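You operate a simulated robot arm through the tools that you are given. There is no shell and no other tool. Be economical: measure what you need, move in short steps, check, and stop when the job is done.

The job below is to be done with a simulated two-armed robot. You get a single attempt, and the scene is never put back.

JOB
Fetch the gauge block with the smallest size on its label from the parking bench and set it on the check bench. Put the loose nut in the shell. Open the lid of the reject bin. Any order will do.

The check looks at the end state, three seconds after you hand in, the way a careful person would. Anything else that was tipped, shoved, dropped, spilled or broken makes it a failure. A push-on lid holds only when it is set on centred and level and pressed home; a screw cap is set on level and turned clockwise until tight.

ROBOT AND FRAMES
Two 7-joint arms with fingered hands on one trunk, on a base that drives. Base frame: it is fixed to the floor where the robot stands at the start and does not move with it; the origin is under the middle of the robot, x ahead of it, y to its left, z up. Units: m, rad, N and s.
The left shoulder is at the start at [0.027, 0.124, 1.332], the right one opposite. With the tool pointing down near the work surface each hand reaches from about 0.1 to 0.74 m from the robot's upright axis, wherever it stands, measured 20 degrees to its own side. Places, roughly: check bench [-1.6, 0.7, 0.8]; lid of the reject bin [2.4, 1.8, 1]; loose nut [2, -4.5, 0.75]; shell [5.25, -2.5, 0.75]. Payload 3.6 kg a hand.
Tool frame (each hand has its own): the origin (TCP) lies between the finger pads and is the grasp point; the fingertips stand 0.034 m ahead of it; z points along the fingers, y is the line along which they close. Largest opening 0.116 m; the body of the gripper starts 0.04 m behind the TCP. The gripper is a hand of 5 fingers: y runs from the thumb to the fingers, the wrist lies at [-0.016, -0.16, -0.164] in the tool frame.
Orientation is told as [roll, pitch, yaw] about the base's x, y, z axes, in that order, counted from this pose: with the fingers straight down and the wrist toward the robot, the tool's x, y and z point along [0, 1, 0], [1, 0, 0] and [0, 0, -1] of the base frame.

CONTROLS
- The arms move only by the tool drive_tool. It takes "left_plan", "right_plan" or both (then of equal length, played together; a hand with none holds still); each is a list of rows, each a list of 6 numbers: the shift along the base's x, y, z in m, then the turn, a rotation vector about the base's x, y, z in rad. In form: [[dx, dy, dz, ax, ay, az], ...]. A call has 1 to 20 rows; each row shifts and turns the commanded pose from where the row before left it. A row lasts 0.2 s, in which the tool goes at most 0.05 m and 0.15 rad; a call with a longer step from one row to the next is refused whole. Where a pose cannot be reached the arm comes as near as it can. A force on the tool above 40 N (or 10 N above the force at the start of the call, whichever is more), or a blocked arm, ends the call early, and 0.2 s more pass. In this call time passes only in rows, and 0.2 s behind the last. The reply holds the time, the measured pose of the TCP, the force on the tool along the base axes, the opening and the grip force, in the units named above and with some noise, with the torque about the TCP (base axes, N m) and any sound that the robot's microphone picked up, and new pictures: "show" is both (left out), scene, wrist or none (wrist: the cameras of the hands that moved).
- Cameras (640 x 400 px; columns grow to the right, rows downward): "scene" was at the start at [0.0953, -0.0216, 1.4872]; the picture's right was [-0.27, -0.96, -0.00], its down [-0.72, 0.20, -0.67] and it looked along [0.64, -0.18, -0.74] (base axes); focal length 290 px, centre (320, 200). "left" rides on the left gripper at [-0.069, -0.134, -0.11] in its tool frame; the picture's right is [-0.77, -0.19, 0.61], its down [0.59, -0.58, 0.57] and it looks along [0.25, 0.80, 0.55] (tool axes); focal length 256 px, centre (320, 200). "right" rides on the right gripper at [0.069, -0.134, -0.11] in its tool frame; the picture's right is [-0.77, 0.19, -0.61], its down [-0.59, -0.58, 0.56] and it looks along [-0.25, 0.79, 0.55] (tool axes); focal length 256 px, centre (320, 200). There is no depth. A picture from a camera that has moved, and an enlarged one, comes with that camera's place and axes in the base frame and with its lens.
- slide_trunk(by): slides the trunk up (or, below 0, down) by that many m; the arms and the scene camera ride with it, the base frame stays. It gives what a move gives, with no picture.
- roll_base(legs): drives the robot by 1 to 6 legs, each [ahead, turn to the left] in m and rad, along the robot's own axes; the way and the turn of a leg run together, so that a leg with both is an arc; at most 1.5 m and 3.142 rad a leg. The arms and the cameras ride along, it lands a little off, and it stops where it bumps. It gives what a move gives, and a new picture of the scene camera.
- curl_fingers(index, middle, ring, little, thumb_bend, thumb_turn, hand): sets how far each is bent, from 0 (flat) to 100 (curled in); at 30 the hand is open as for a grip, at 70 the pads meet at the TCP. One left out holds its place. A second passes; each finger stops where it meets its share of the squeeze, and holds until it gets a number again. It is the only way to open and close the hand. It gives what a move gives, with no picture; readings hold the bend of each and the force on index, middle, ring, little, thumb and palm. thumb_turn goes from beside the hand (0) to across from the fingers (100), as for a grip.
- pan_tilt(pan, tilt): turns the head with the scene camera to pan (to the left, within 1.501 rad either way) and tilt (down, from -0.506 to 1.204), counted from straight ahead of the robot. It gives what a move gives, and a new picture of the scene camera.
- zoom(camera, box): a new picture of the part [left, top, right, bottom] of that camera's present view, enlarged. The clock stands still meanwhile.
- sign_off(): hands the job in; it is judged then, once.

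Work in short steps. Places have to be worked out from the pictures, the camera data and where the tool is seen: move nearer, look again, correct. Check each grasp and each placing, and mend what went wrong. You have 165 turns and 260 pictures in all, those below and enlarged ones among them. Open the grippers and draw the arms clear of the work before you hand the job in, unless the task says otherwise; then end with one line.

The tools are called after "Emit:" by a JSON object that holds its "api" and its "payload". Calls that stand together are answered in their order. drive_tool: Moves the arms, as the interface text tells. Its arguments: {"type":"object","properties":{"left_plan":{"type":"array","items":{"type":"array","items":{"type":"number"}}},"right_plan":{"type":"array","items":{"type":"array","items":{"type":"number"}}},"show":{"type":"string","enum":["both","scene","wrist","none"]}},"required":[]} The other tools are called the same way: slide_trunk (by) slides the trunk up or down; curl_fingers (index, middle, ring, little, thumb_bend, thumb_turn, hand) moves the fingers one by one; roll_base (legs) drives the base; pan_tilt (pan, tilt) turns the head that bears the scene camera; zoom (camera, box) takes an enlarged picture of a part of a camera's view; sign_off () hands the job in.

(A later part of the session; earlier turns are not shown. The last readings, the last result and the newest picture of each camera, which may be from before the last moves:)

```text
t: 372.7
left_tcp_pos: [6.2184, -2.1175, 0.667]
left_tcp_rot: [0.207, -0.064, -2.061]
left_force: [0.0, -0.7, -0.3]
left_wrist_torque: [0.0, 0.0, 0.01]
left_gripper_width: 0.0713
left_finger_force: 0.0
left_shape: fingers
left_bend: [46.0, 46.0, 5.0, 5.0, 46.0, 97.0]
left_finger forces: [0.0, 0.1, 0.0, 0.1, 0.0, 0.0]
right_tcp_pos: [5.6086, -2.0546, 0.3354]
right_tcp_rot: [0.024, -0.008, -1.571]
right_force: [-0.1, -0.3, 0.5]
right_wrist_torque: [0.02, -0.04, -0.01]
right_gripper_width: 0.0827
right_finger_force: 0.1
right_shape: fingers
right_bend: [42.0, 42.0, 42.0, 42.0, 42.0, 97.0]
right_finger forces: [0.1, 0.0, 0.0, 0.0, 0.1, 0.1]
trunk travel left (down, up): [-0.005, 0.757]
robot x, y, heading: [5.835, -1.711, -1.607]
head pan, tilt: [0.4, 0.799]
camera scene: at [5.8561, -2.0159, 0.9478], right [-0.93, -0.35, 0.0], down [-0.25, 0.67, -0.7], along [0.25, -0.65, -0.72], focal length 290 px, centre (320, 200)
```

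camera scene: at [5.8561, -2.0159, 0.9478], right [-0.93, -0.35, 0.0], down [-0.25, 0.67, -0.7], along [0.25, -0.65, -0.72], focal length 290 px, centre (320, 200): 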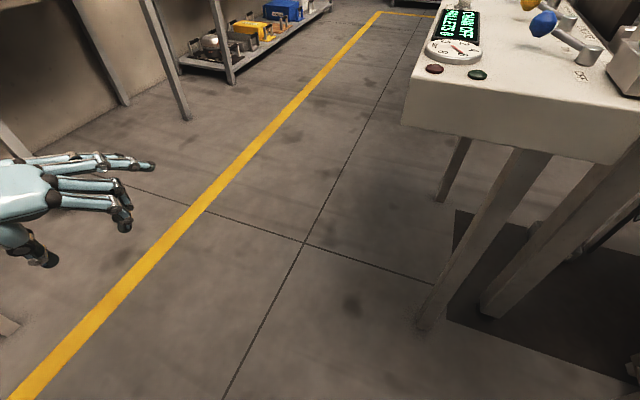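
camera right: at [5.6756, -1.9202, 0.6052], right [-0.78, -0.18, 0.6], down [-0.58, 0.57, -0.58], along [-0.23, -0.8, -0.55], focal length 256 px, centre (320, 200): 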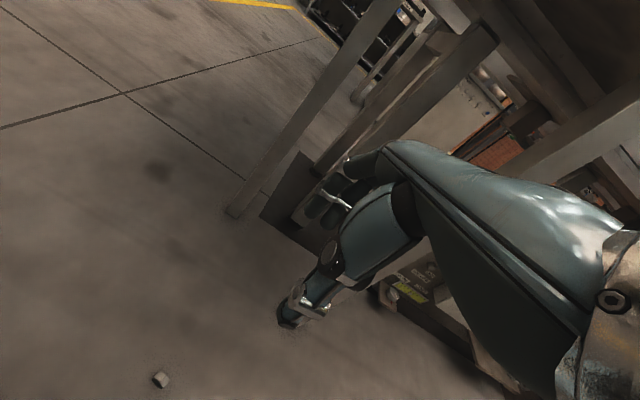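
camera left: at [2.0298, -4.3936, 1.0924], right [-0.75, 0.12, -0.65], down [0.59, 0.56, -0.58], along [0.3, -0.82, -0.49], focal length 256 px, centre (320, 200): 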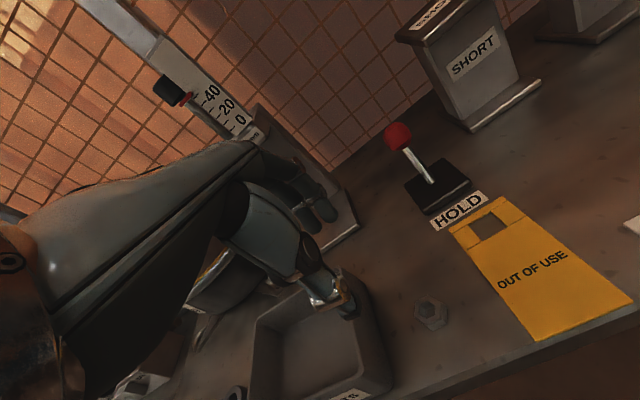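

Fully lowered. Descend the right hand toward the nut.

Emit:
{"api": "drive_tool", "payload": {"right_plan": [[0, 0.001, -0.04, 0, 0, 0], [0, 0.001, -0.04, 0, 0, 0], [0, 0.001, -0.04, 0, 0, 0], [0, 0.001, -0.04, 0, 0, 0], [0, 0, -0.03, 0, 0, 0]], "show": "wrist"}}

```text
t: 373.9
left_tcp_pos: [6.219, -2.1177, 0.6668]
left_tcp_rot: [0.208, -0.065, -2.061]
left_force: [-0.2, 0.2, 0.3]
left_wrist_torque: [0.02, -0.01, -0.03]
left_gripper_width: 0.0713
left_finger_force: 0.0
left_shape: fingers
left_bend: [46.0, 46.0, 5.0, 5.0, 46.0, 97.0]
left_finger forces: [0.1, 0.1, 0.0, 0.0, 0.0, 0.0]
right_tcp_pos: [5.6091, -2.0538, 0.1439]
right_tcp_rot: [0.022, -0.012, -1.571]
right_force: [0.4, 0.2, 0.3]
right_wrist_torque: [0.02, 0.0, 0.02]
right_gripper_width: 0.0824
right_finger_force: 0.1
right_shape: fingers
right_bend: [42.0, 42.0, 42.0, 42.0, 42.0, 97.0]
right_finger forces: [0.1, 0.1, 0.0, 0.0, 0.1, 0.0]
trunk travel left (down, up): [-0.005, 0.757]
robot x, y, heading: [5.8357, -1.713, -1.608]
head pan, tilt: [0.4, 0.799]
camera right: at [5.6756, -1.917, 0.2528], right [-0.78, -0.18, 0.6], down [-0.58, 0.57, -0.58], along [-0.23, -0.8, -0.55], focal length 256 px, centre (320, 200)
```

right: 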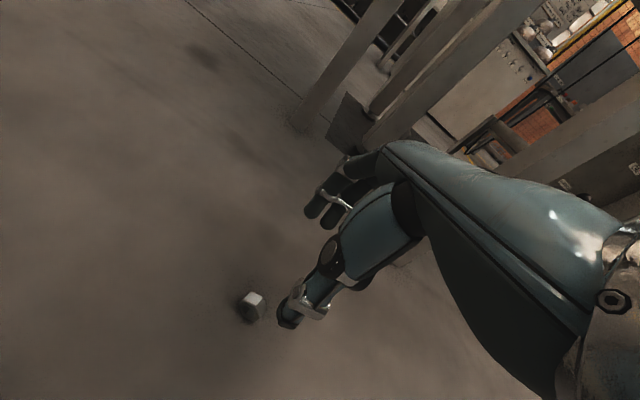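

Reach works. Nut at ≈(5.609,-2.047). Zoom for its attitude.

Emit:
{"api": "zoom", "payload": {"camera": "right", "box": [200, 260, 320, 350]}}

Emit:
{"api": "drive_tool", "payload": {"right_plan": [[0, 0.002, -0.03, 0, 0, 0], [0, 0.002, -0.03, 0, 0, 0], [0, 0.002, -0.015, 0, 0, 0]], "show": "wrist"}}

```text
4.44 times, centred on (260, 305) of right
camera zoom: at [5.6756, -1.917, 0.2528], right [-0.78, -0.18, 0.6], down [-0.58, 0.57, -0.58], along [-0.23, -0.8, -0.55], focal length 1138 px, centre (587, -267)
```

zoom: 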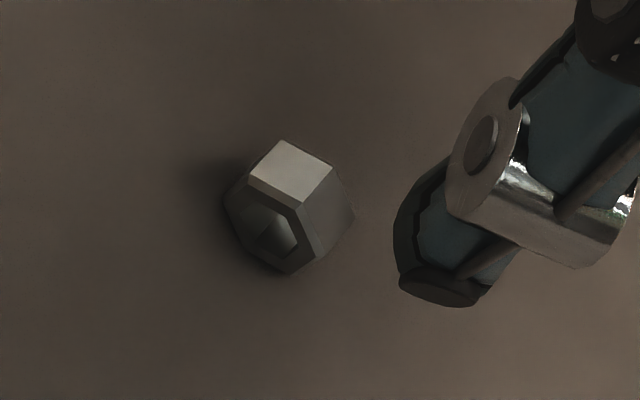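

```text
t: 374.7
left_tcp_pos: [6.2186, -2.1171, 0.667]
left_tcp_rot: [0.209, -0.066, -2.061]
left_force: [0.6, -0.3, 0.3]
left_wrist_torque: [-0.02, -0.01, -0.02]
left_gripper_width: 0.071
left_finger_force: 0.0
left_shape: fingers
left_bend: [46.0, 46.0, 5.0, 5.0, 46.0, 97.0]
left_finger forces: [0.0, 0.1, 0.1, 0.0, 0.0, 0.1]
right_tcp_pos: [5.6069, -2.0496, 0.0708]
right_tcp_rot: [0.021, -0.016, -1.573]
right_force: [-15.1, -16.5, 11.6]
right_wrist_torque: [3.72, -2.75, 1.22]
right_gripper_width: 0.0825
right_finger_force: 0.1
right_shape: fingers
right_bend: [42.0, 42.0, 42.0, 42.0, 42.0, 97.0]
right_finger forces: [0.1, 0.1, 0.0, 0.0, 0.1, 0.0]
trunk travel left (down, up): [-0.005, 0.757]
robot x, y, heading: [5.8345, -1.7104, -1.609]
head pan, tilt: [0.4, 0.799]
camera right: at [5.6743, -1.9141, 0.179], right [-0.78, -0.18, 0.6], down [-0.58, 0.57, -0.59], along [-0.24, -0.8, -0.55], focal length 256 px, centre (320, 200)
```

right: 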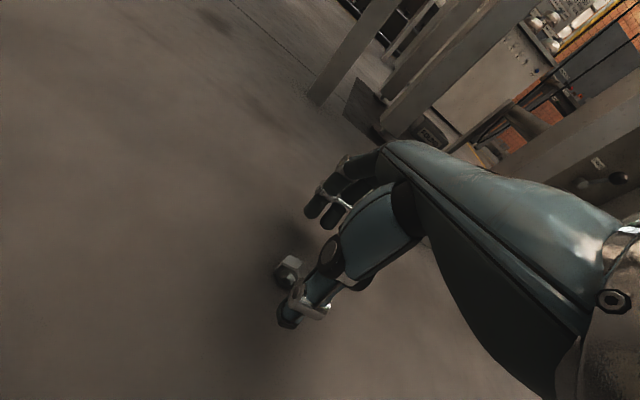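

The wrist rubs my own base. Lift, back the base 0.07 m, and reach out further.

Emit:
{"api": "drive_tool", "payload": {"right_plan": [[0, -0.005, 0.04, 0, 0, 0], [0, -0.005, 0.04, 0, 0, 0]], "show": "none"}}

Emit:
{"api": "roll_base", "payload": {"legs": [[-0.08, 0]]}}

Emit:
{"api": "drive_tool", "payload": {"right_plan": [[0, -0.03, 0, 0, 0, 0], [0, -0.03, 0, 0, 0, 0], [0, -0.01, -0.02, 0, 0, 0], [0, 0, -0.03, 0, 0, 0]], "show": "wrist"}}

```text
t: 375.3
left_tcp_pos: [6.2182, -2.1169, 0.6675]
left_tcp_rot: [0.207, -0.064, -2.061]
left_force: [0.2, -0.7, -0.7]
left_wrist_torque: [-0.01, 0.0, 0.0]
left_gripper_width: 0.0712
left_finger_force: 0.0
left_shape: fingers
left_bend: [46.0, 46.0, 5.0, 5.0, 46.0, 97.0]
left_finger forces: [0.0, 0.1, 0.1, 0.1, 0.0, 0.0]
right_tcp_pos: [5.6114, -2.0556, 0.1469]
right_tcp_rot: [0.024, -0.005, -1.57]
right_force: [-1.2, 0.5, 0.2]
right_wrist_torque: [0.05, 0.02, 0.0]
right_gripper_width: 0.0825
right_finger_force: 0.0
right_shape: fingers
right_bend: [42.0, 42.0, 42.0, 42.0, 42.0, 97.0]
right_finger forces: [0.1, 0.0, 0.1, 0.0, 0.1, 0.1]
trunk travel left (down, up): [-0.005, 0.757]
robot x, y, heading: [5.8332, -1.709, -1.605]
head pan, tilt: [0.4, 0.799]
```

```text
t: 376.4
left_tcp_pos: [6.2216, -2.0368, 0.6675]
left_tcp_rot: [0.206, -0.066, -2.061]
left_force: [0.2, 0.3, 0.3]
left_wrist_torque: [0.04, 0.04, 0.0]
left_gripper_width: 0.0711
left_finger_force: 0.1
left_shape: fingers
left_bend: [46.0, 46.0, 5.0, 5.0, 46.0, 97.0]
left_finger forces: [0.0, 0.1, 0.1, 0.0, 0.0, 0.1]
right_tcp_pos: [5.6128, -1.9788, 0.148]
right_tcp_rot: [0.023, -0.011, -1.571]
right_force: [-0.4, 0.4, 0.8]
right_wrist_torque: [-0.02, 0.0, 0.02]
right_gripper_width: 0.0826
right_finger_force: 0.0
right_shape: fingers
right_bend: [42.0, 42.0, 42.0, 42.0, 42.0, 97.0]
right_finger forces: [0.0, 0.0, 0.0, 0.0, 0.0, 0.1]
trunk travel left (down, up): [-0.005, 0.757]
robot x, y, heading: [5.8398, -1.6293, -1.608]
head pan, tilt: [0.4, 0.799]
camera scene: at [5.8592, -1.9364, 0.9478], right [-0.93, -0.36, 0.0], down [-0.26, 0.67, -0.7], along [0.25, -0.65, -0.72], focal length 290 px, centre (320, 200)
```

scene: 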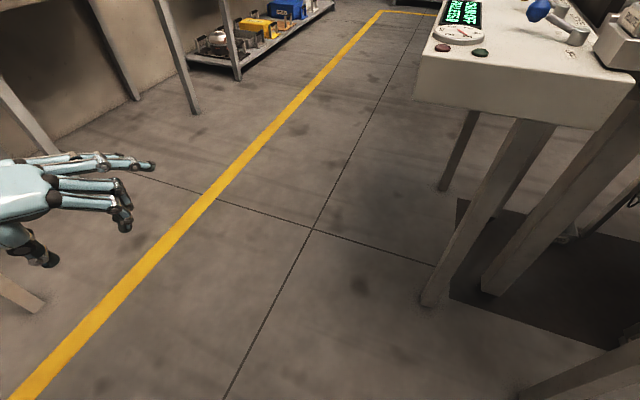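

```text
t: 377.4
left_tcp_pos: [6.2219, -2.038, 0.6673]
left_tcp_rot: [0.209, -0.062, -2.062]
left_force: [0.4, -0.4, -0.4]
left_wrist_torque: [-0.04, 0.01, -0.01]
left_gripper_width: 0.0709
left_finger_force: 0.1
left_shape: fingers
left_bend: [46.0, 46.0, 5.0, 5.0, 46.0, 97.0]
left_finger forces: [0.0, 0.0, 0.1, 0.0, 0.0, 0.1]
right_tcp_pos: [5.613, -2.051, 0.0953]
right_tcp_rot: [0.023, -0.011, -1.57]
right_force: [-0.9, 1.2, -0.4]
right_wrist_torque: [-0.04, -0.02, 0.0]
right_gripper_width: 0.0824
right_finger_force: 0.0
right_shape: fingers
right_bend: [42.0, 42.0, 42.0, 42.0, 42.0, 97.0]
right_finger forces: [0.0, 0.0, 0.1, 0.0, 0.1, 0.0]
trunk travel left (down, up): [-0.005, 0.757]
robot x, y, heading: [5.8377, -1.6309, -1.608]
head pan, tilt: [0.4, 0.799]
camera right: at [5.6786, -1.9141, 0.2059], right [-0.78, -0.18, 0.6], down [-0.58, 0.57, -0.58], along [-0.23, -0.8, -0.55], focal length 256 px, centre (320, 200)
```

right: 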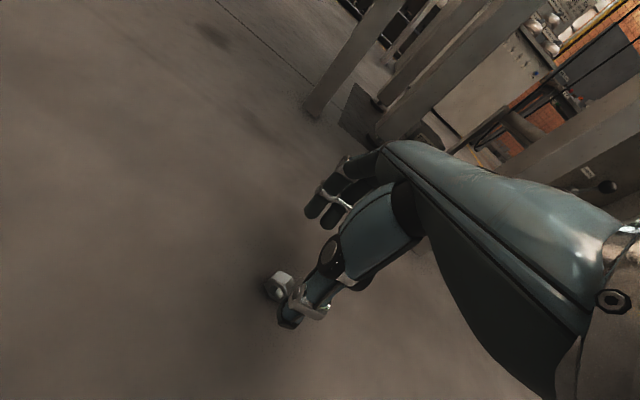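

Nut centred below. Descend to near the floor.

Emit:
{"api": "drive_tool", "payload": {"right_plan": [[-0.003, 0.001, -0.025, 0, 0, 0], [-0.003, 0, -0.015, 0, 0, 0], [0, 0, -0.006, 0, 0, 0]], "show": "none"}}

Emit:
{"api": "zoom", "payload": {"camera": "right", "box": [220, 180, 420, 340]}}

```text
t: 378.2
left_tcp_pos: [6.2212, -2.0381, 0.6672]
left_tcp_rot: [0.209, -0.063, -2.061]
left_force: [0.1, -0.3, 0.1]
left_wrist_torque: [0.01, 0.0, 0.01]
left_gripper_width: 0.0714
left_finger_force: 0.0
left_shape: fingers
left_bend: [46.0, 46.0, 5.0, 5.0, 46.0, 97.0]
left_finger forces: [0.0, 0.0, 0.1, 0.1, 0.0, 0.1]
right_tcp_pos: [5.6078, -2.0476, 0.0529]
right_tcp_rot: [0.023, -0.008, -1.57]
right_force: [-0.4, -0.1, -0.2]
right_wrist_torque: [-0.01, 0.01, -0.01]
right_gripper_width: 0.0826
right_finger_force: 0.1
right_shape: fingers
right_bend: [42.0, 42.0, 42.0, 42.0, 42.0, 97.0]
right_finger forces: [0.0, 0.0, 0.2, 0.0, 0.0, 0.0]
trunk travel left (down, up): [-0.005, 0.757]
robot x, y, heading: [5.8385, -1.6278, -1.604]
head pan, tilt: [0.4, 0.799]
```

```text
2.50 times, centred on (320, 260) of right
camera zoom: at [5.6736, -1.9117, 0.1606], right [-0.78, -0.18, 0.6], down [-0.58, 0.57, -0.58], along [-0.23, -0.8, -0.55], focal length 640 px, centre (320, 50)
```

zoom: 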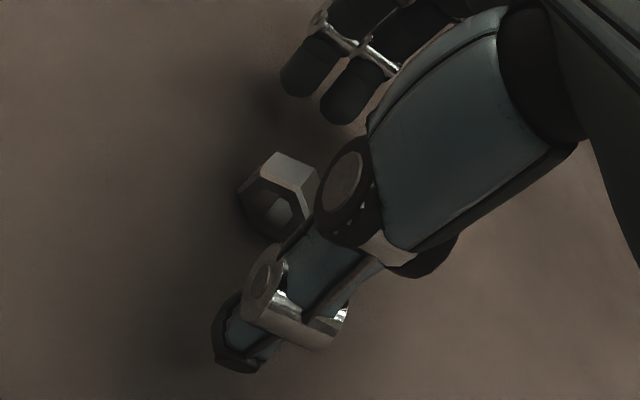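

Nut lies on the thumb–index line. Lower 8 mm more and close all fingers gently.

Emit:
{"api": "drive_tool", "payload": {"right_plan": [[0, 0, -0.005, 0, 0, 0], [0, 0, -0.004, 0, 0, 0]], "show": "none"}}

Emit:
{"api": "curl_fingers", "payload": {"hand": "right", "index": 54, "middle": 54, "ring": 54, "little": 54, "thumb_bend": 54}}

Emit:
{"api": "zoom", "payload": {"camera": "right", "box": [220, 180, 420, 340]}}

```text
t: 378.8
left_tcp_pos: [6.2215, -2.0376, 0.668]
left_tcp_rot: [0.207, -0.065, -2.063]
left_force: [0.2, 0.8, -0.7]
left_wrist_torque: [0.01, 0.04, -0.01]
left_gripper_width: 0.0712
left_finger_force: 0.1
left_shape: fingers
left_bend: [46.0, 46.0, 5.0, 5.0, 46.0, 97.0]
left_finger forces: [0.1, 0.0, 0.0, 0.0, 0.1, 0.0]
right_tcp_pos: [5.6072, -2.0474, 0.0423]
right_tcp_rot: [0.023, -0.011, -1.573]
right_force: [-0.6, 0.2, -0.4]
right_wrist_torque: [0.01, 0.0, 0.02]
right_gripper_width: 0.0827
right_finger_force: 0.0
right_shape: fingers
right_bend: [42.0, 42.0, 42.0, 42.0, 42.0, 97.0]
right_finger forces: [0.1, 0.0, 0.0, 0.0, 0.1, 0.0]
trunk travel left (down, up): [-0.005, 0.757]
robot x, y, heading: [5.8409, -1.631, -1.61]
head pan, tilt: [0.4, 0.799]
```

```text
t: 379.8
left_tcp_pos: [6.2222, -2.0379, 0.6682]
left_tcp_rot: [0.208, -0.065, -2.062]
left_force: [0.4, -0.4, 0.5]
left_wrist_torque: [-0.01, 0.0, 0.02]
left_gripper_width: 0.0711
left_finger_force: 0.0
left_shape: fingers
left_bend: [46.0, 46.0, 5.0, 5.0, 46.0, 97.0]
left_finger forces: [0.0, 0.0, 0.0, 0.0, 0.0, 0.0]
right_tcp_pos: [5.6076, -2.0471, 0.0434]
right_tcp_rot: [0.022, -0.009, -1.57]
right_force: [0.4, 0.0, 0.0]
right_wrist_torque: [0.03, 0.02, -0.02]
right_gripper_width: 0.0484
right_finger_force: 0.0
right_shape: fingers
right_bend: [54.0, 54.0, 54.0, 54.0, 54.0, 97.0]
right_finger forces: [0.0, 0.1, 0.1, 0.0, 0.0, 0.0]
trunk travel left (down, up): [-0.005, 0.757]
robot x, y, heading: [5.8358, -1.6311, -1.608]
head pan, tilt: [0.4, 0.799]
```

```text
2.50 times, centred on (320, 260) of right
camera zoom: at [5.6733, -1.9119, 0.1515], right [-0.78, -0.18, 0.6], down [-0.58, 0.57, -0.58], along [-0.23, -0.8, -0.55], focal length 640 px, centre (320, 50)
```

zoom: 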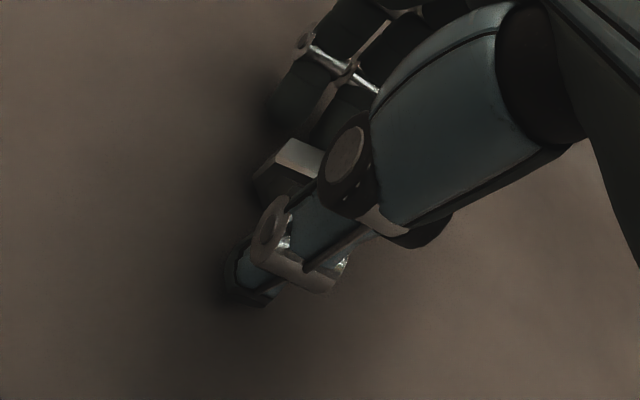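

Well straddled with no floor contact. Close fully.

Emit:
{"api": "curl_fingers", "payload": {"hand": "right", "index": 76, "middle": 76, "ring": 76, "little": 70, "thumb_bend": 76}}

Emit:
{"api": "zoom", "payload": {"camera": "right", "box": [220, 180, 420, 340]}}

```text
t: 380.8
left_tcp_pos: [6.2214, -2.0378, 0.6678]
left_tcp_rot: [0.206, -0.064, -2.062]
left_force: [0.2, 0.0, 0.0]
left_wrist_torque: [0.02, -0.01, 0.01]
left_gripper_width: 0.0711
left_finger_force: 0.1
left_shape: fingers
left_bend: [46.0, 46.0, 5.0, 5.0, 46.0, 97.0]
left_finger forces: [0.0, 0.0, 0.0, 0.0, 0.0, 0.0]
right_tcp_pos: [5.6076, -2.0477, 0.0416]
right_tcp_rot: [0.023, -0.009, -1.571]
right_force: [-0.6, 0.7, 0.1]
right_wrist_torque: [-0.01, -0.01, -0.02]
right_gripper_width: 0.0102
right_finger_force: 21.5
right_shape: fingers
right_bend: [67.0, 70.0, 76.0, 70.0, 67.0, 96.0]
right_finger forces: [12.6, 8.7, 0.0, 0.0, 21.3, 0.0]
trunk travel left (down, up): [-0.005, 0.757]
robot x, y, heading: [5.8389, -1.6297, -1.61]
head pan, tilt: [0.4, 0.799]
```

```text
2.50 times, centred on (320, 260) of right
camera zoom: at [5.6733, -1.9119, 0.1515], right [-0.78, -0.18, 0.6], down [-0.58, 0.57, -0.58], along [-0.23, -0.8, -0.55], focal length 640 px, centre (320, 50)
```

zoom: 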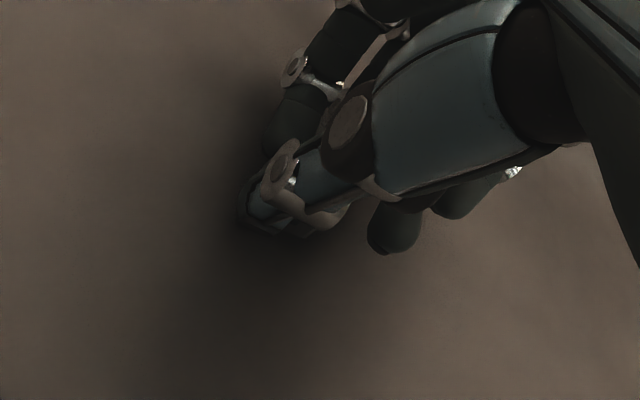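

Held at 21 N. Lift smoothly with the arm, then the trunk.

Emit:
{"api": "drive_tool", "payload": {"right_plan": [[0, 0.003, 0.025, 0, 0, 0], [0, 0.003, 0.04, 0, 0, 0], [0, 0.003, 0.04, 0, 0, 0], [0, 0.003, 0.04, 0, 0, 0], [0, 0.003, 0.04, 0, 0, 0], [0, 0.003, 0.04, 0, 0, 0], [0, 0.003, 0.04, 0, 0, 0]], "show": "wrist"}}

Emit:
{"api": "slide_trunk", "payload": {"by": 0.5}}

```text
t: 382.4
left_tcp_pos: [6.2208, -2.0375, 0.668]
left_tcp_rot: [0.208, -0.064, -2.061]
left_force: [0.4, -0.2, 0.1]
left_wrist_torque: [-0.02, 0.01, -0.01]
left_gripper_width: 0.0711
left_finger_force: 0.1
left_shape: fingers
left_bend: [46.0, 46.0, 5.0, 5.0, 46.0, 97.0]
left_finger forces: [0.0, 0.1, 0.0, 0.0, 0.0, 0.0]
right_tcp_pos: [5.6069, -2.0239, 0.3061]
right_tcp_rot: [0.022, -0.008, -1.572]
right_force: [-0.6, 0.0, -0.3]
right_wrist_torque: [0.03, -0.02, 0.02]
right_gripper_width: 0.01
right_finger_force: 21.4
right_shape: fingers
right_bend: [66.0, 70.0, 76.0, 70.0, 67.0, 96.0]
right_finger forces: [12.5, 8.8, 0.0, 0.0, 21.2, 0.1]
trunk travel left (down, up): [-0.005, 0.757]
robot x, y, heading: [5.8371, -1.6301, -1.608]
head pan, tilt: [0.4, 0.799]
camera right: at [5.6728, -1.8892, 0.4156], right [-0.78, -0.18, 0.6], down [-0.58, 0.57, -0.58], along [-0.23, -0.8, -0.55], focal length 256 px, centre (320, 200)
```

right: 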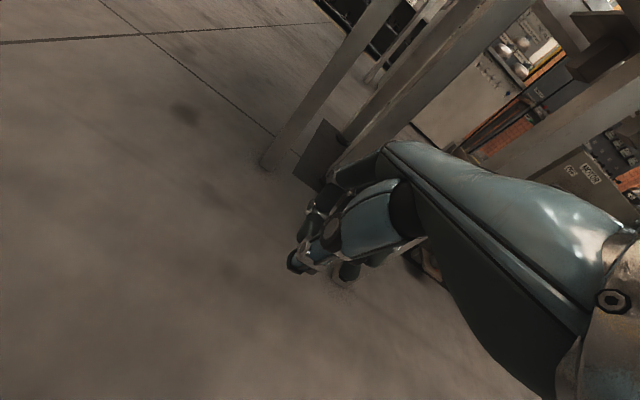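

```text
refused: 0.5 is not a number from -0.4 to 0.4
```

Nut lifted. Raise the trunk in two slides.

Emit:
{"api": "slide_trunk", "payload": {"by": 0.4}}

Emit:
{"api": "slide_trunk", "payload": {"by": 0.2}}

```text
t: 386.2
left_tcp_pos: [6.221, -2.0387, 1.0666]
left_tcp_rot: [0.207, -0.065, -2.061]
left_force: [0.4, -0.2, -0.3]
left_wrist_torque: [0.0, 0.0, 0.0]
left_gripper_width: 0.0714
left_finger_force: 0.0
left_shape: fingers
left_bend: [46.0, 46.0, 5.0, 5.0, 46.0, 97.0]
left_finger forces: [0.0, 0.0, 0.1, 0.1, 0.1, 0.0]
right_tcp_pos: [5.6071, -2.0263, 0.7089]
right_tcp_rot: [0.024, -0.01, -1.571]
right_force: [0.2, -0.1, -0.9]
right_wrist_torque: [0.0, 0.02, 0.0]
right_gripper_width: 0.0103
right_finger_force: 21.1
right_shape: fingers
right_bend: [66.0, 70.0, 76.0, 70.0, 67.0, 96.0]
right_finger forces: [12.5, 8.6, 0.0, 0.0, 21.2, 0.0]
trunk travel left (down, up): [-0.405, 0.357]
robot x, y, heading: [5.8367, -1.6313, -1.61]
head pan, tilt: [0.4, 0.799]
```

```text
t: 388.4
left_tcp_pos: [6.2215, -2.0391, 1.2672]
left_tcp_rot: [0.209, -0.066, -2.061]
left_force: [0.6, 0.0, 1.2]
left_wrist_torque: [-0.01, 0.05, -0.03]
left_gripper_width: 0.0711
left_finger_force: 0.0
left_shape: fingers
left_bend: [46.0, 46.0, 5.0, 5.0, 46.0, 97.0]
left_finger forces: [0.0, 0.0, 0.0, 0.0, 0.0, 0.1]
right_tcp_pos: [5.607, -2.0262, 0.9082]
right_tcp_rot: [0.022, -0.009, -1.571]
right_force: [-0.1, 0.1, -0.3]
right_wrist_torque: [0.02, -0.01, 0.01]
right_gripper_width: 0.0102
right_finger_force: 21.0
right_shape: fingers
right_bend: [66.0, 70.0, 76.0, 70.0, 67.0, 96.0]
right_finger forces: [12.5, 8.6, 0.1, 0.0, 21.2, 0.0]
trunk travel left (down, up): [-0.605, 0.157]
robot x, y, heading: [5.8363, -1.632, -1.604]
head pan, tilt: [0.4, 0.799]
```

Grip steady at 21 N. Raise the hand 0.1 and shift the base west in front of the shell.

Emit:
{"api": "drive_tool", "payload": {"right_plan": [[0, 0, 0.03, 0, 0, 0], [0, 0, 0.04, 0, 0, 0], [0, 0, 0.04, 0, 0, 0]], "show": "none"}}

Emit:
{"api": "roll_base", "payload": {"legs": [[0, -1.31], [0.4, 0], [0, 1.3]]}}

Emit:
{"api": "pan_tilt", "payload": {"pan": -0.25, "tilt": 0.85}}

```text
t: 389.2
left_tcp_pos: [6.221, -2.0372, 1.2673]
left_tcp_rot: [0.208, -0.063, -2.06]
left_force: [0.5, 1.0, 0.8]
left_wrist_torque: [0.0, -0.02, -0.02]
left_gripper_width: 0.0714
left_finger_force: 0.1
left_shape: fingers
left_bend: [46.0, 46.0, 5.0, 5.0, 46.0, 97.0]
left_finger forces: [0.0, 0.0, 0.0, 0.0, 0.0, 0.0]
right_tcp_pos: [5.6056, -2.0251, 1.0195]
right_tcp_rot: [0.022, -0.01, -1.571]
right_force: [0.0, 0.7, -0.5]
right_wrist_torque: [-0.01, -0.02, -0.03]
right_gripper_width: 0.0102
right_finger_force: 21.3
right_shape: fingers
right_bend: [66.0, 71.0, 76.0, 70.0, 67.0, 96.0]
right_finger forces: [12.3, 8.7, 0.1, 0.0, 21.0, 0.0]
trunk travel left (down, up): [-0.605, 0.157]
robot x, y, heading: [5.8388, -1.6345, -1.607]
head pan, tilt: [0.4, 0.799]
```

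```text
t: 398.2
left_tcp_pos: [5.8188, -2.1236, 1.268]
left_tcp_rot: [0.208, -0.067, -2.086]
left_force: [-0.2, 0.3, -0.9]
left_wrist_torque: [0.03, -0.02, -0.02]
left_gripper_width: 0.0711
left_finger_force: 0.0
left_shape: fingers
left_bend: [46.0, 46.0, 5.0, 5.0, 46.0, 97.0]
left_finger forces: [0.1, 0.0, 0.1, 0.1, 0.0, 0.0]
right_tcp_pos: [5.2038, -2.0962, 1.0178]
right_tcp_rot: [0.023, -0.012, -1.598]
right_force: [-0.2, -0.5, -1.4]
right_wrist_torque: [0.01, 0.01, 0.01]
right_gripper_width: 0.0099
right_finger_force: 20.0
right_shape: fingers
right_bend: [67.0, 71.0, 76.0, 70.0, 67.0, 96.0]
right_finger forces: [11.7, 8.2, 0.0, 0.1, 19.8, 0.0]
trunk travel left (down, up): [-0.605, 0.157]
robot x, y, heading: [5.4433, -1.7012, -1.634]
head pan, tilt: [0.4, 0.799]
camera scene: at [5.4727, -1.7953, 1.5706], right [-0.94, -0.33, 0.0], down [-0.24, 0.68, -0.7], along [0.23, -0.66, -0.72], focal length 290 px, centre (320, 200)
```

scene: 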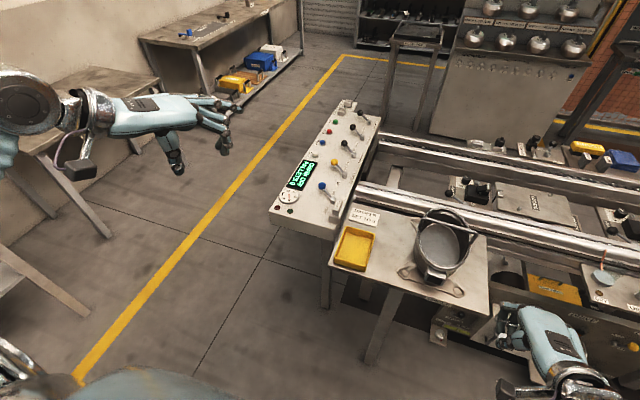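

```text
t: 399.2
left_tcp_pos: [5.8191, -2.124, 1.2675]
left_tcp_rot: [0.208, -0.065, -2.084]
left_force: [-0.4, 0.6, -0.2]
left_wrist_torque: [-0.05, 0.0, 0.03]
left_gripper_width: 0.0712
left_finger_force: 0.1
left_shape: fingers
left_bend: [46.0, 46.0, 5.0, 5.0, 46.0, 97.0]
left_finger forces: [0.1, 0.1, 0.1, 0.0, 0.1, 0.0]
right_tcp_pos: [5.2055, -2.0959, 1.019]
right_tcp_rot: [0.025, -0.011, -1.595]
right_force: [0.5, -0.3, 0.2]
right_wrist_torque: [-0.01, 0.02, 0.0]
right_gripper_width: 0.0095
right_finger_force: 19.8
right_shape: fingers
right_bend: [67.0, 71.0, 76.0, 70.0, 67.0, 96.0]
right_finger forces: [11.7, 8.2, 0.0, 0.1, 20.0, 0.0]
trunk travel left (down, up): [-0.605, 0.157]
robot x, y, heading: [5.4467, -1.7044, -1.634]
head pan, tilt: [-0.25, 0.85]
camera scene: at [5.4221, -1.7938, 1.5666], right [-0.95, 0.3, 0.0], down [0.23, 0.72, -0.66], along [-0.2, -0.63, -0.75], focal length 290 px, centre (320, 200)
```

scene: 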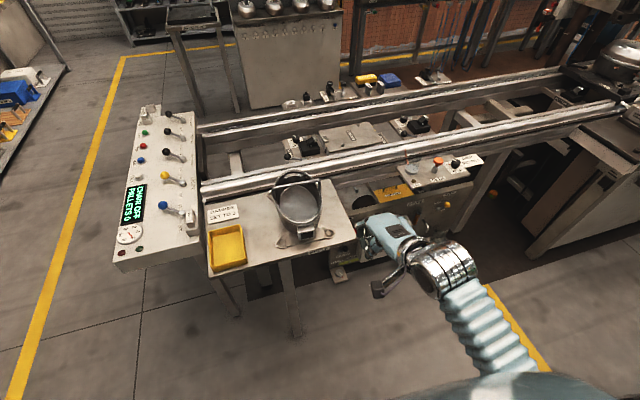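

Grip 20 N still. Move the hand to hover just north of the shell, high, for a measured look.

Emit:
{"api": "drive_tool", "payload": {"right_plan": [[0.015, -0.02, 0.02, 0, 0, 0], [0.015, -0.025, 0.02, 0, 0, 0], [0.015, -0.025, 0.02, 0, 0, 0], [0.015, -0.025, 0.015, 0, 0, 0], [0.015, -0.025, 0, 0, 0, 0], [0.015, -0.025, 0, 0, 0, 0.01], [0.01, -0.02, 0, 0, 0, 0.01]], "show": "both"}}

Emit:
{"api": "zoom", "payload": {"camera": "scene", "box": [250, 160, 350, 250]}}

Emit:
{"api": "zoom", "payload": {"camera": "right", "box": [160, 200, 360, 390]}}

```text
t: 400.9
left_tcp_pos: [5.8192, -2.1248, 1.267]
left_tcp_rot: [0.206, -0.066, -2.086]
left_force: [0.3, 0.2, 0.3]
left_wrist_torque: [0.01, 0.01, 0.0]
left_gripper_width: 0.0712
left_finger_force: 0.0
left_shape: fingers
left_bend: [46.0, 46.0, 5.0, 5.0, 46.0, 97.0]
left_finger forces: [0.0, 0.1, 0.0, 0.0, 0.0, 0.1]
right_tcp_pos: [5.305, -2.2621, 1.0932]
right_tcp_rot: [0.021, -0.008, -1.575]
right_force: [0.0, 1.2, 0.3]
right_wrist_torque: [0.0, 0.01, 0.0]
right_gripper_width: 0.0096
right_finger_force: 20.2
right_shape: fingers
right_bend: [67.0, 71.0, 76.0, 70.0, 67.0, 96.0]
right_finger forces: [11.8, 8.3, 0.1, 0.1, 20.0, 0.0]
trunk travel left (down, up): [-0.605, 0.157]
robot x, y, heading: [5.4459, -1.7076, -1.63]
head pan, tilt: [-0.25, 0.85]
camera scene: at [5.4224, -1.7945, 1.5665], right [-0.95, 0.3, 0.0], down [0.23, 0.72, -0.66], along [-0.2, -0.63, -0.75], focal length 290 px, centre (320, 200)
camera right: at [5.3728, -2.1265, 1.2029], right [-0.78, -0.18, 0.6], down [-0.58, 0.57, -0.58], along [-0.24, -0.8, -0.55], focal length 256 px, centre (320, 200)
```

scene: 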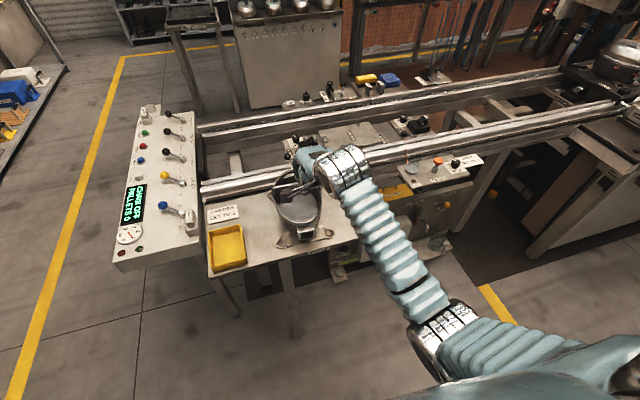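
right: 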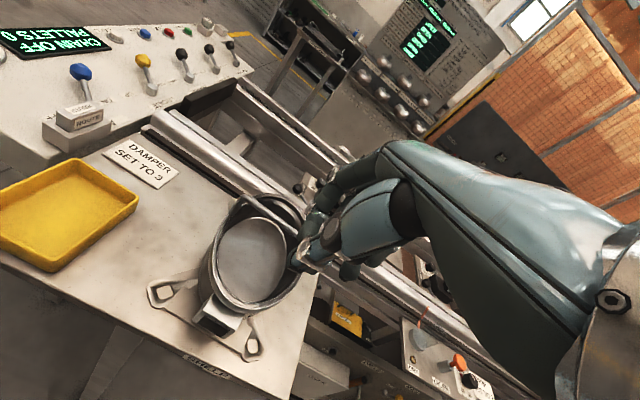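

```text
4.44 times, centred on (300, 205) of scene
camera zoom: at [5.4224, -1.7945, 1.5665], right [-0.95, 0.3, 0.0], down [0.23, 0.72, -0.66], along [-0.2, -0.63, -0.75], focal length 1289 px, centre (409, 178)
```

zoom: 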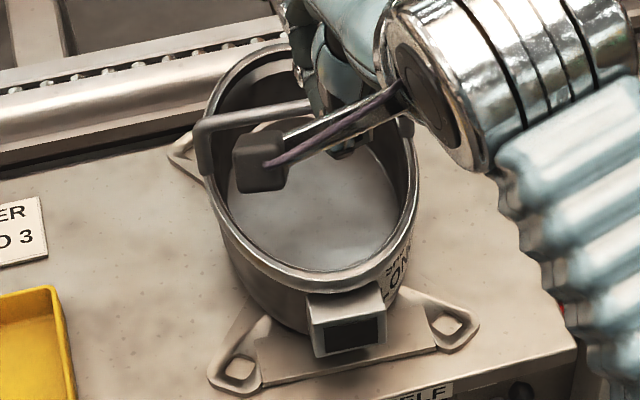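

```text
2.11 times, centred on (260, 295) of right
camera zoom: at [5.3728, -2.1265, 1.2029], right [-0.78, -0.18, 0.6], down [-0.58, 0.57, -0.58], along [-0.24, -0.8, -0.55], focal length 539 px, centre (446, 0)
```

zoom: 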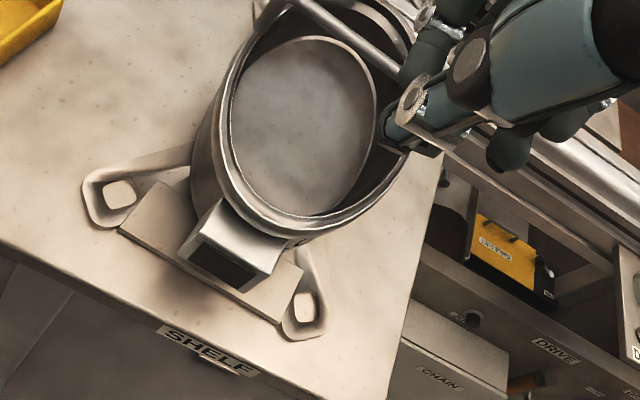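

Shelf top ≈0.835, rim ≈0.9–0.94, open window in y ≈ -2.285…-2.375. First curl ring and little fully out of the way (they hold nothing).

Emit:
{"api": "curl_fingers", "payload": {"hand": "right", "ring": 100, "little": 100}}

Emit:
{"api": "drive_tool", "payload": {"right_plan": [[0.002, -0.022, 0, 0, 0, 0], [0.002, -0.022, 0, 0, 0, 0], [0.002, -0.022, -0.01, 0, 0, 0], [0, 0, -0.03, 0, 0, 0]], "show": "both"}}

Emit:
{"api": "zoom", "payload": {"camera": "scene", "box": [250, 150, 370, 250]}}

```text
t: 401.9
left_tcp_pos: [5.819, -2.1244, 1.2676]
left_tcp_rot: [0.21, -0.066, -2.086]
left_force: [0.5, -0.5, -0.3]
left_wrist_torque: [-0.01, 0.01, 0.0]
left_gripper_width: 0.0713
left_finger_force: 0.0
left_shape: fingers
left_bend: [46.0, 46.0, 5.0, 5.0, 46.0, 97.0]
left_finger forces: [0.1, 0.0, 0.0, 0.0, 0.0, 0.0]
right_tcp_pos: [5.3062, -2.2607, 1.0929]
right_tcp_rot: [0.023, -0.01, -1.575]
right_force: [-0.5, 0.3, -0.3]
right_wrist_torque: [-0.05, 0.0, 0.0]
right_gripper_width: 0.0097
right_finger_force: 20.0
right_shape: fingers
right_bend: [67.0, 71.0, 100.0, 100.0, 67.0, 96.0]
right_finger forces: [11.7, 8.3, 0.1, 0.0, 20.0, 0.0]
trunk travel left (down, up): [-0.605, 0.157]
robot x, y, heading: [5.4478, -1.7034, -1.63]
head pan, tilt: [-0.25, 0.85]
```

```text
t: 402.9
left_tcp_pos: [5.8194, -2.1225, 1.2672]
left_tcp_rot: [0.207, -0.066, -2.086]
left_force: [-0.2, -0.8, -0.7]
left_wrist_torque: [-0.01, 0.0, 0.0]
left_gripper_width: 0.0712
left_finger_force: 0.1
left_shape: fingers
left_bend: [46.0, 46.0, 5.0, 5.0, 46.0, 97.0]
left_finger forces: [0.1, 0.1, 0.0, 0.0, 0.0, 0.0]
right_tcp_pos: [5.3117, -2.3265, 1.0555]
right_tcp_rot: [0.021, -0.009, -1.574]
right_force: [-0.4, 0.0, -0.3]
right_wrist_torque: [-0.01, -0.02, -0.01]
right_gripper_width: 0.0096
right_finger_force: 19.9
right_shape: fingers
right_bend: [67.0, 71.0, 100.0, 100.0, 67.0, 96.0]
right_finger forces: [11.6, 8.4, 0.1, 0.0, 20.0, 0.0]
trunk travel left (down, up): [-0.605, 0.157]
robot x, y, heading: [5.4464, -1.7073, -1.631]
head pan, tilt: [-0.25, 0.85]
camera scene: at [5.4219, -1.7934, 1.5666], right [-0.95, 0.31, 0.0], down [0.23, 0.72, -0.66], along [-0.2, -0.63, -0.75], focal length 290 px, centre (320, 200)
camera right: at [5.3787, -2.1917, 1.164], right [-0.78, -0.18, 0.6], down [-0.57, 0.57, -0.58], along [-0.24, -0.8, -0.55], focal length 256 px, centre (320, 200)
```

scene: 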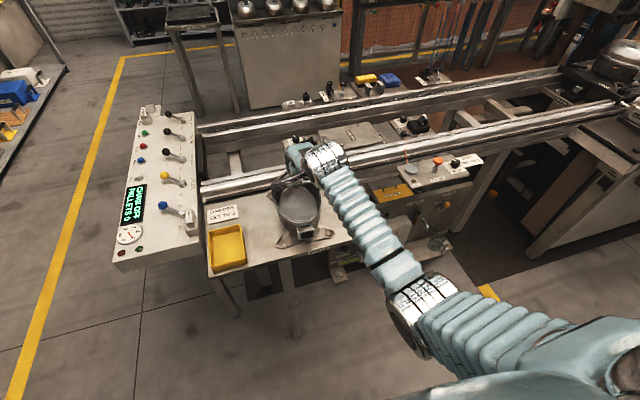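
right: 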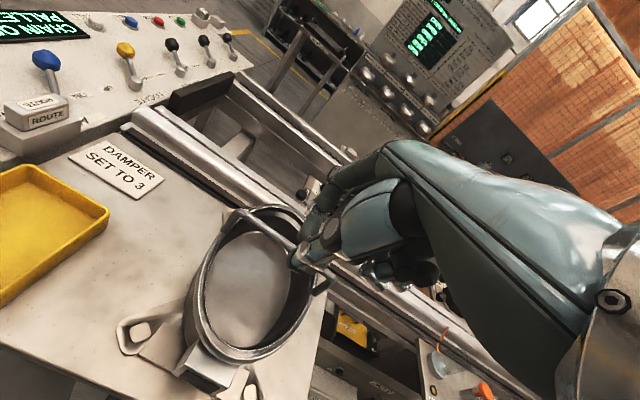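

```text
4.00 times, centred on (310, 200) of scene
camera zoom: at [5.4219, -1.7934, 1.5666], right [-0.95, 0.31, 0.0], down [0.23, 0.72, -0.66], along [-0.2, -0.63, -0.75], focal length 1160 px, centre (360, 200)
```

zoom: 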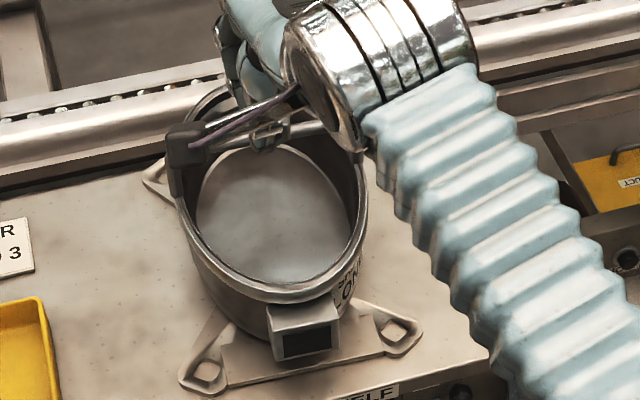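

The hand's drop point projects inside the open half. Lower gradually, watching forces.

Emit:
{"api": "drive_tool", "payload": {"right_plan": [[0, 0, -0.025, 0, 0, 0], [0, 0, -0.025, 0, 0, 0], [0, 0, -0.015, 0, 0, 0]], "show": "both"}}

Emit:
{"api": "zoom", "payload": {"camera": "right", "box": [170, 180, 370, 380]}}

Emit:
{"api": "zoom", "payload": {"camera": "scene", "box": [250, 150, 370, 250]}}

```text
t: 403.6
left_tcp_pos: [5.8196, -2.1247, 1.2674]
left_tcp_rot: [0.207, -0.068, -2.086]
left_force: [-0.2, -0.7, 0.6]
left_wrist_torque: [0.01, 0.01, -0.03]
left_gripper_width: 0.0712
left_finger_force: 0.1
left_shape: fingers
left_bend: [46.0, 46.0, 5.0, 5.0, 46.0, 97.0]
left_finger forces: [0.0, 0.1, 0.0, 0.0, 0.0, 0.0]
right_tcp_pos: [5.3097, -2.3267, 0.9879]
right_tcp_rot: [0.021, -0.011, -1.575]
right_force: [0.3, 0.8, 0.2]
right_wrist_torque: [0.01, 0.01, -0.01]
right_gripper_width: 0.0096
right_finger_force: 20.0
right_shape: fingers
right_bend: [67.0, 71.0, 100.0, 100.0, 67.0, 96.0]
right_finger forces: [11.7, 8.3, 0.0, 0.0, 20.0, 0.0]
trunk travel left (down, up): [-0.605, 0.157]
robot x, y, heading: [5.4485, -1.7065, -1.626]
head pan, tilt: [-0.25, 0.85]
camera scene: at [5.422, -1.7939, 1.5666], right [-0.95, 0.31, 0.0], down [0.23, 0.72, -0.66], along [-0.2, -0.63, -0.75], focal length 290 px, centre (320, 200)
camera right: at [5.3769, -2.1918, 1.0974], right [-0.78, -0.18, 0.6], down [-0.58, 0.57, -0.58], along [-0.24, -0.8, -0.55], focal length 256 px, centre (320, 200)
```

scene: 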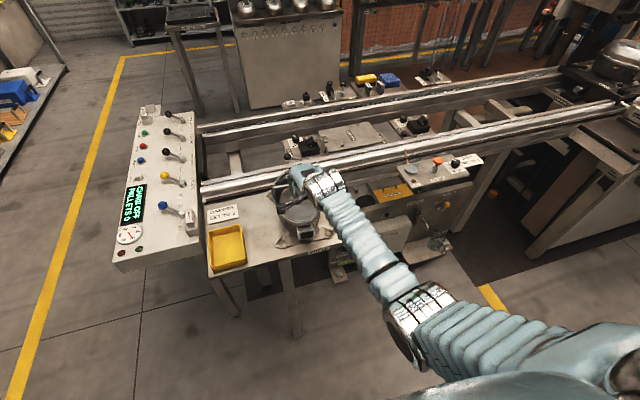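
right: 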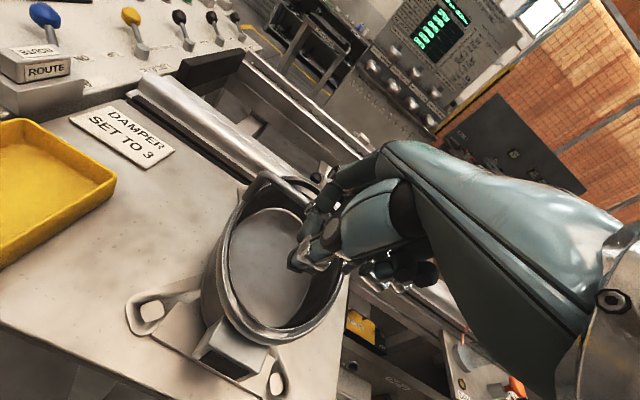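

```text
2.00 times, centred on (270, 280) of right
camera zoom: at [5.3769, -2.1918, 1.0974], right [-0.78, -0.18, 0.6], down [-0.58, 0.57, -0.58], along [-0.24, -0.8, -0.55], focal length 512 px, centre (420, 40)
```

zoom: 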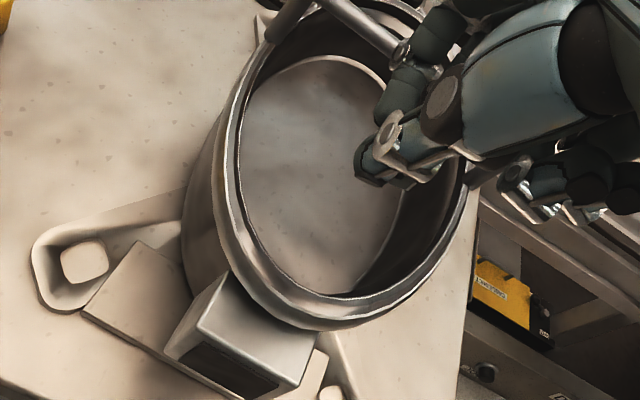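

```text
4.00 times, centred on (310, 200) of scene
camera zoom: at [5.422, -1.7939, 1.5666], right [-0.95, 0.31, 0.0], down [0.23, 0.72, -0.66], along [-0.2, -0.63, -0.75], focal length 1160 px, centre (360, 200)
```

zoom: 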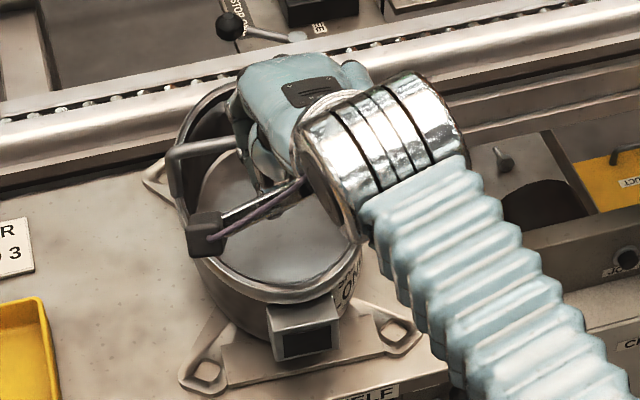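

Thumb tip is over the interior, no contact. Shift 1 cm east, 5 mm north and go 2.5 cm lower.

Emit:
{"api": "drive_tool", "payload": {"right_plan": [[0.006, 0.004, -0.008, 0, 0, 0], [0.004, 0.003, -0.01, 0, 0, 0], [0, 0, -0.008, 0, 0, 0]], "show": "none"}}

Emit:
{"api": "zoom", "payload": {"camera": "right", "box": [170, 180, 370, 380]}}

```text
t: 404.4
left_tcp_pos: [5.82, -2.1231, 1.2667]
left_tcp_rot: [0.207, -0.064, -2.087]
left_force: [-0.4, 0.2, 0.5]
left_wrist_torque: [0.04, 0.03, 0.01]
left_gripper_width: 0.0711
left_finger_force: 0.0
left_shape: fingers
left_bend: [46.0, 46.0, 5.0, 5.0, 46.0, 97.0]
left_finger forces: [0.0, 0.1, 0.1, 0.1, 0.1, 0.0]
right_tcp_pos: [5.3194, -2.3205, 0.9612]
right_tcp_rot: [0.023, -0.009, -1.575]
right_force: [-0.3, -1.0, -0.6]
right_wrist_torque: [0.0, 0.01, 0.0]
right_gripper_width: 0.0096
right_finger_force: 19.7
right_shape: fingers
right_bend: [67.0, 71.0, 100.0, 100.0, 67.0, 96.0]
right_finger forces: [11.7, 8.4, 0.0, 0.0, 20.0, 0.0]
trunk travel left (down, up): [-0.605, 0.157]
robot x, y, heading: [5.4446, -1.7075, -1.63]
head pan, tilt: [-0.25, 0.85]
```

```text
2.00 times, centred on (270, 280) of right
camera zoom: at [5.3868, -2.1851, 1.071], right [-0.78, -0.18, 0.6], down [-0.57, 0.57, -0.58], along [-0.24, -0.8, -0.55], focal length 512 px, centre (420, 40)
```

zoom: 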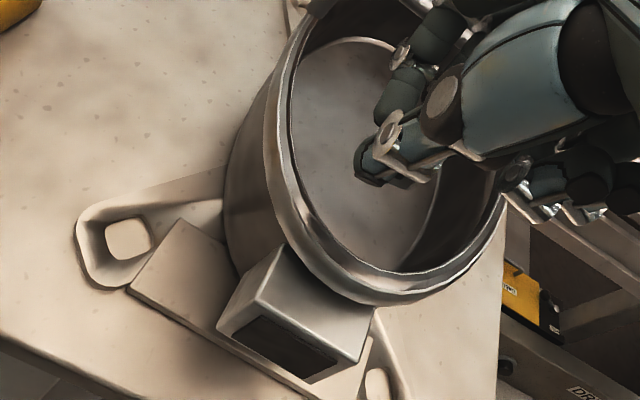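

Tips are within the mouth of the shell. Lower another 1 cm and release by opening the thumb and fingers a little.

Emit:
{"api": "drive_tool", "payload": {"right_plan": [[0, 0, -0.006, 0, 0, 0], [0, 0, -0.006, 0, 0, 0], [0, 0, 0, 0, 0, 0]], "show": "none"}}

Emit:
{"api": "curl_fingers", "payload": {"hand": "right", "index": 58, "middle": 58, "thumb_bend": 52}}

Emit:
{"api": "zoom", "payload": {"camera": "right", "box": [170, 180, 370, 380]}}

```text
t: 405.2
left_tcp_pos: [5.8197, -2.1247, 1.2675]
left_tcp_rot: [0.207, -0.065, -2.086]
left_force: [0.9, -0.5, -0.7]
left_wrist_torque: [-0.02, 0.01, -0.01]
left_gripper_width: 0.0709
left_finger_force: 0.0
left_shape: fingers
left_bend: [46.0, 46.0, 5.0, 5.0, 46.0, 97.0]
left_finger forces: [0.0, 0.0, 0.1, 0.0, 0.0, 0.0]
right_tcp_pos: [5.3198, -2.3195, 0.949]
right_tcp_rot: [0.023, -0.012, -1.574]
right_force: [0.9, 0.0, -0.3]
right_wrist_torque: [0.01, -0.01, 0.0]
right_gripper_width: 0.0095
right_finger_force: 20.2
right_shape: fingers
right_bend: [67.0, 71.0, 100.0, 100.0, 67.0, 96.0]
right_finger forces: [11.7, 8.3, 0.1, 0.1, 20.1, 0.1]
trunk travel left (down, up): [-0.605, 0.157]
robot x, y, heading: [5.4447, -1.7046, -1.633]
head pan, tilt: [-0.25, 0.85]
```

```text
t: 406.2
left_tcp_pos: [5.8202, -2.1235, 1.2671]
left_tcp_rot: [0.208, -0.067, -2.085]
left_force: [1.3, 0.3, 0.5]
left_wrist_torque: [0.01, 0.03, -0.01]
left_gripper_width: 0.0711
left_finger_force: 0.0
left_shape: fingers
left_bend: [46.0, 46.0, 5.0, 5.0, 46.0, 97.0]
left_finger forces: [0.0, 0.0, 0.1, 0.0, 0.0, 0.0]
right_tcp_pos: [5.3194, -2.3199, 0.9491]
right_tcp_rot: [0.024, -0.011, -1.574]
right_force: [0.3, 0.0, 0.2]
right_wrist_torque: [-0.02, -0.01, -0.02]
right_gripper_width: 0.0459
right_finger_force: 0.0
right_shape: fingers
right_bend: [57.0, 57.0, 100.0, 100.0, 52.0, 97.0]
right_finger forces: [0.0, 0.0, 0.0, 0.0, 0.0, 0.1]
trunk travel left (down, up): [-0.605, 0.157]
robot x, y, heading: [5.4453, -1.7053, -1.631]
head pan, tilt: [-0.25, 0.85]
```

```text
2.00 times, centred on (270, 280) of right
camera zoom: at [5.3867, -2.1846, 1.0592], right [-0.78, -0.18, 0.6], down [-0.57, 0.57, -0.58], along [-0.24, -0.8, -0.55], focal length 512 px, centre (420, 40)
```

zoom: 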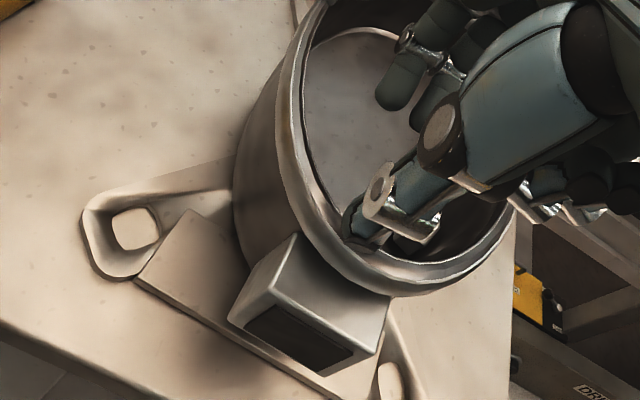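

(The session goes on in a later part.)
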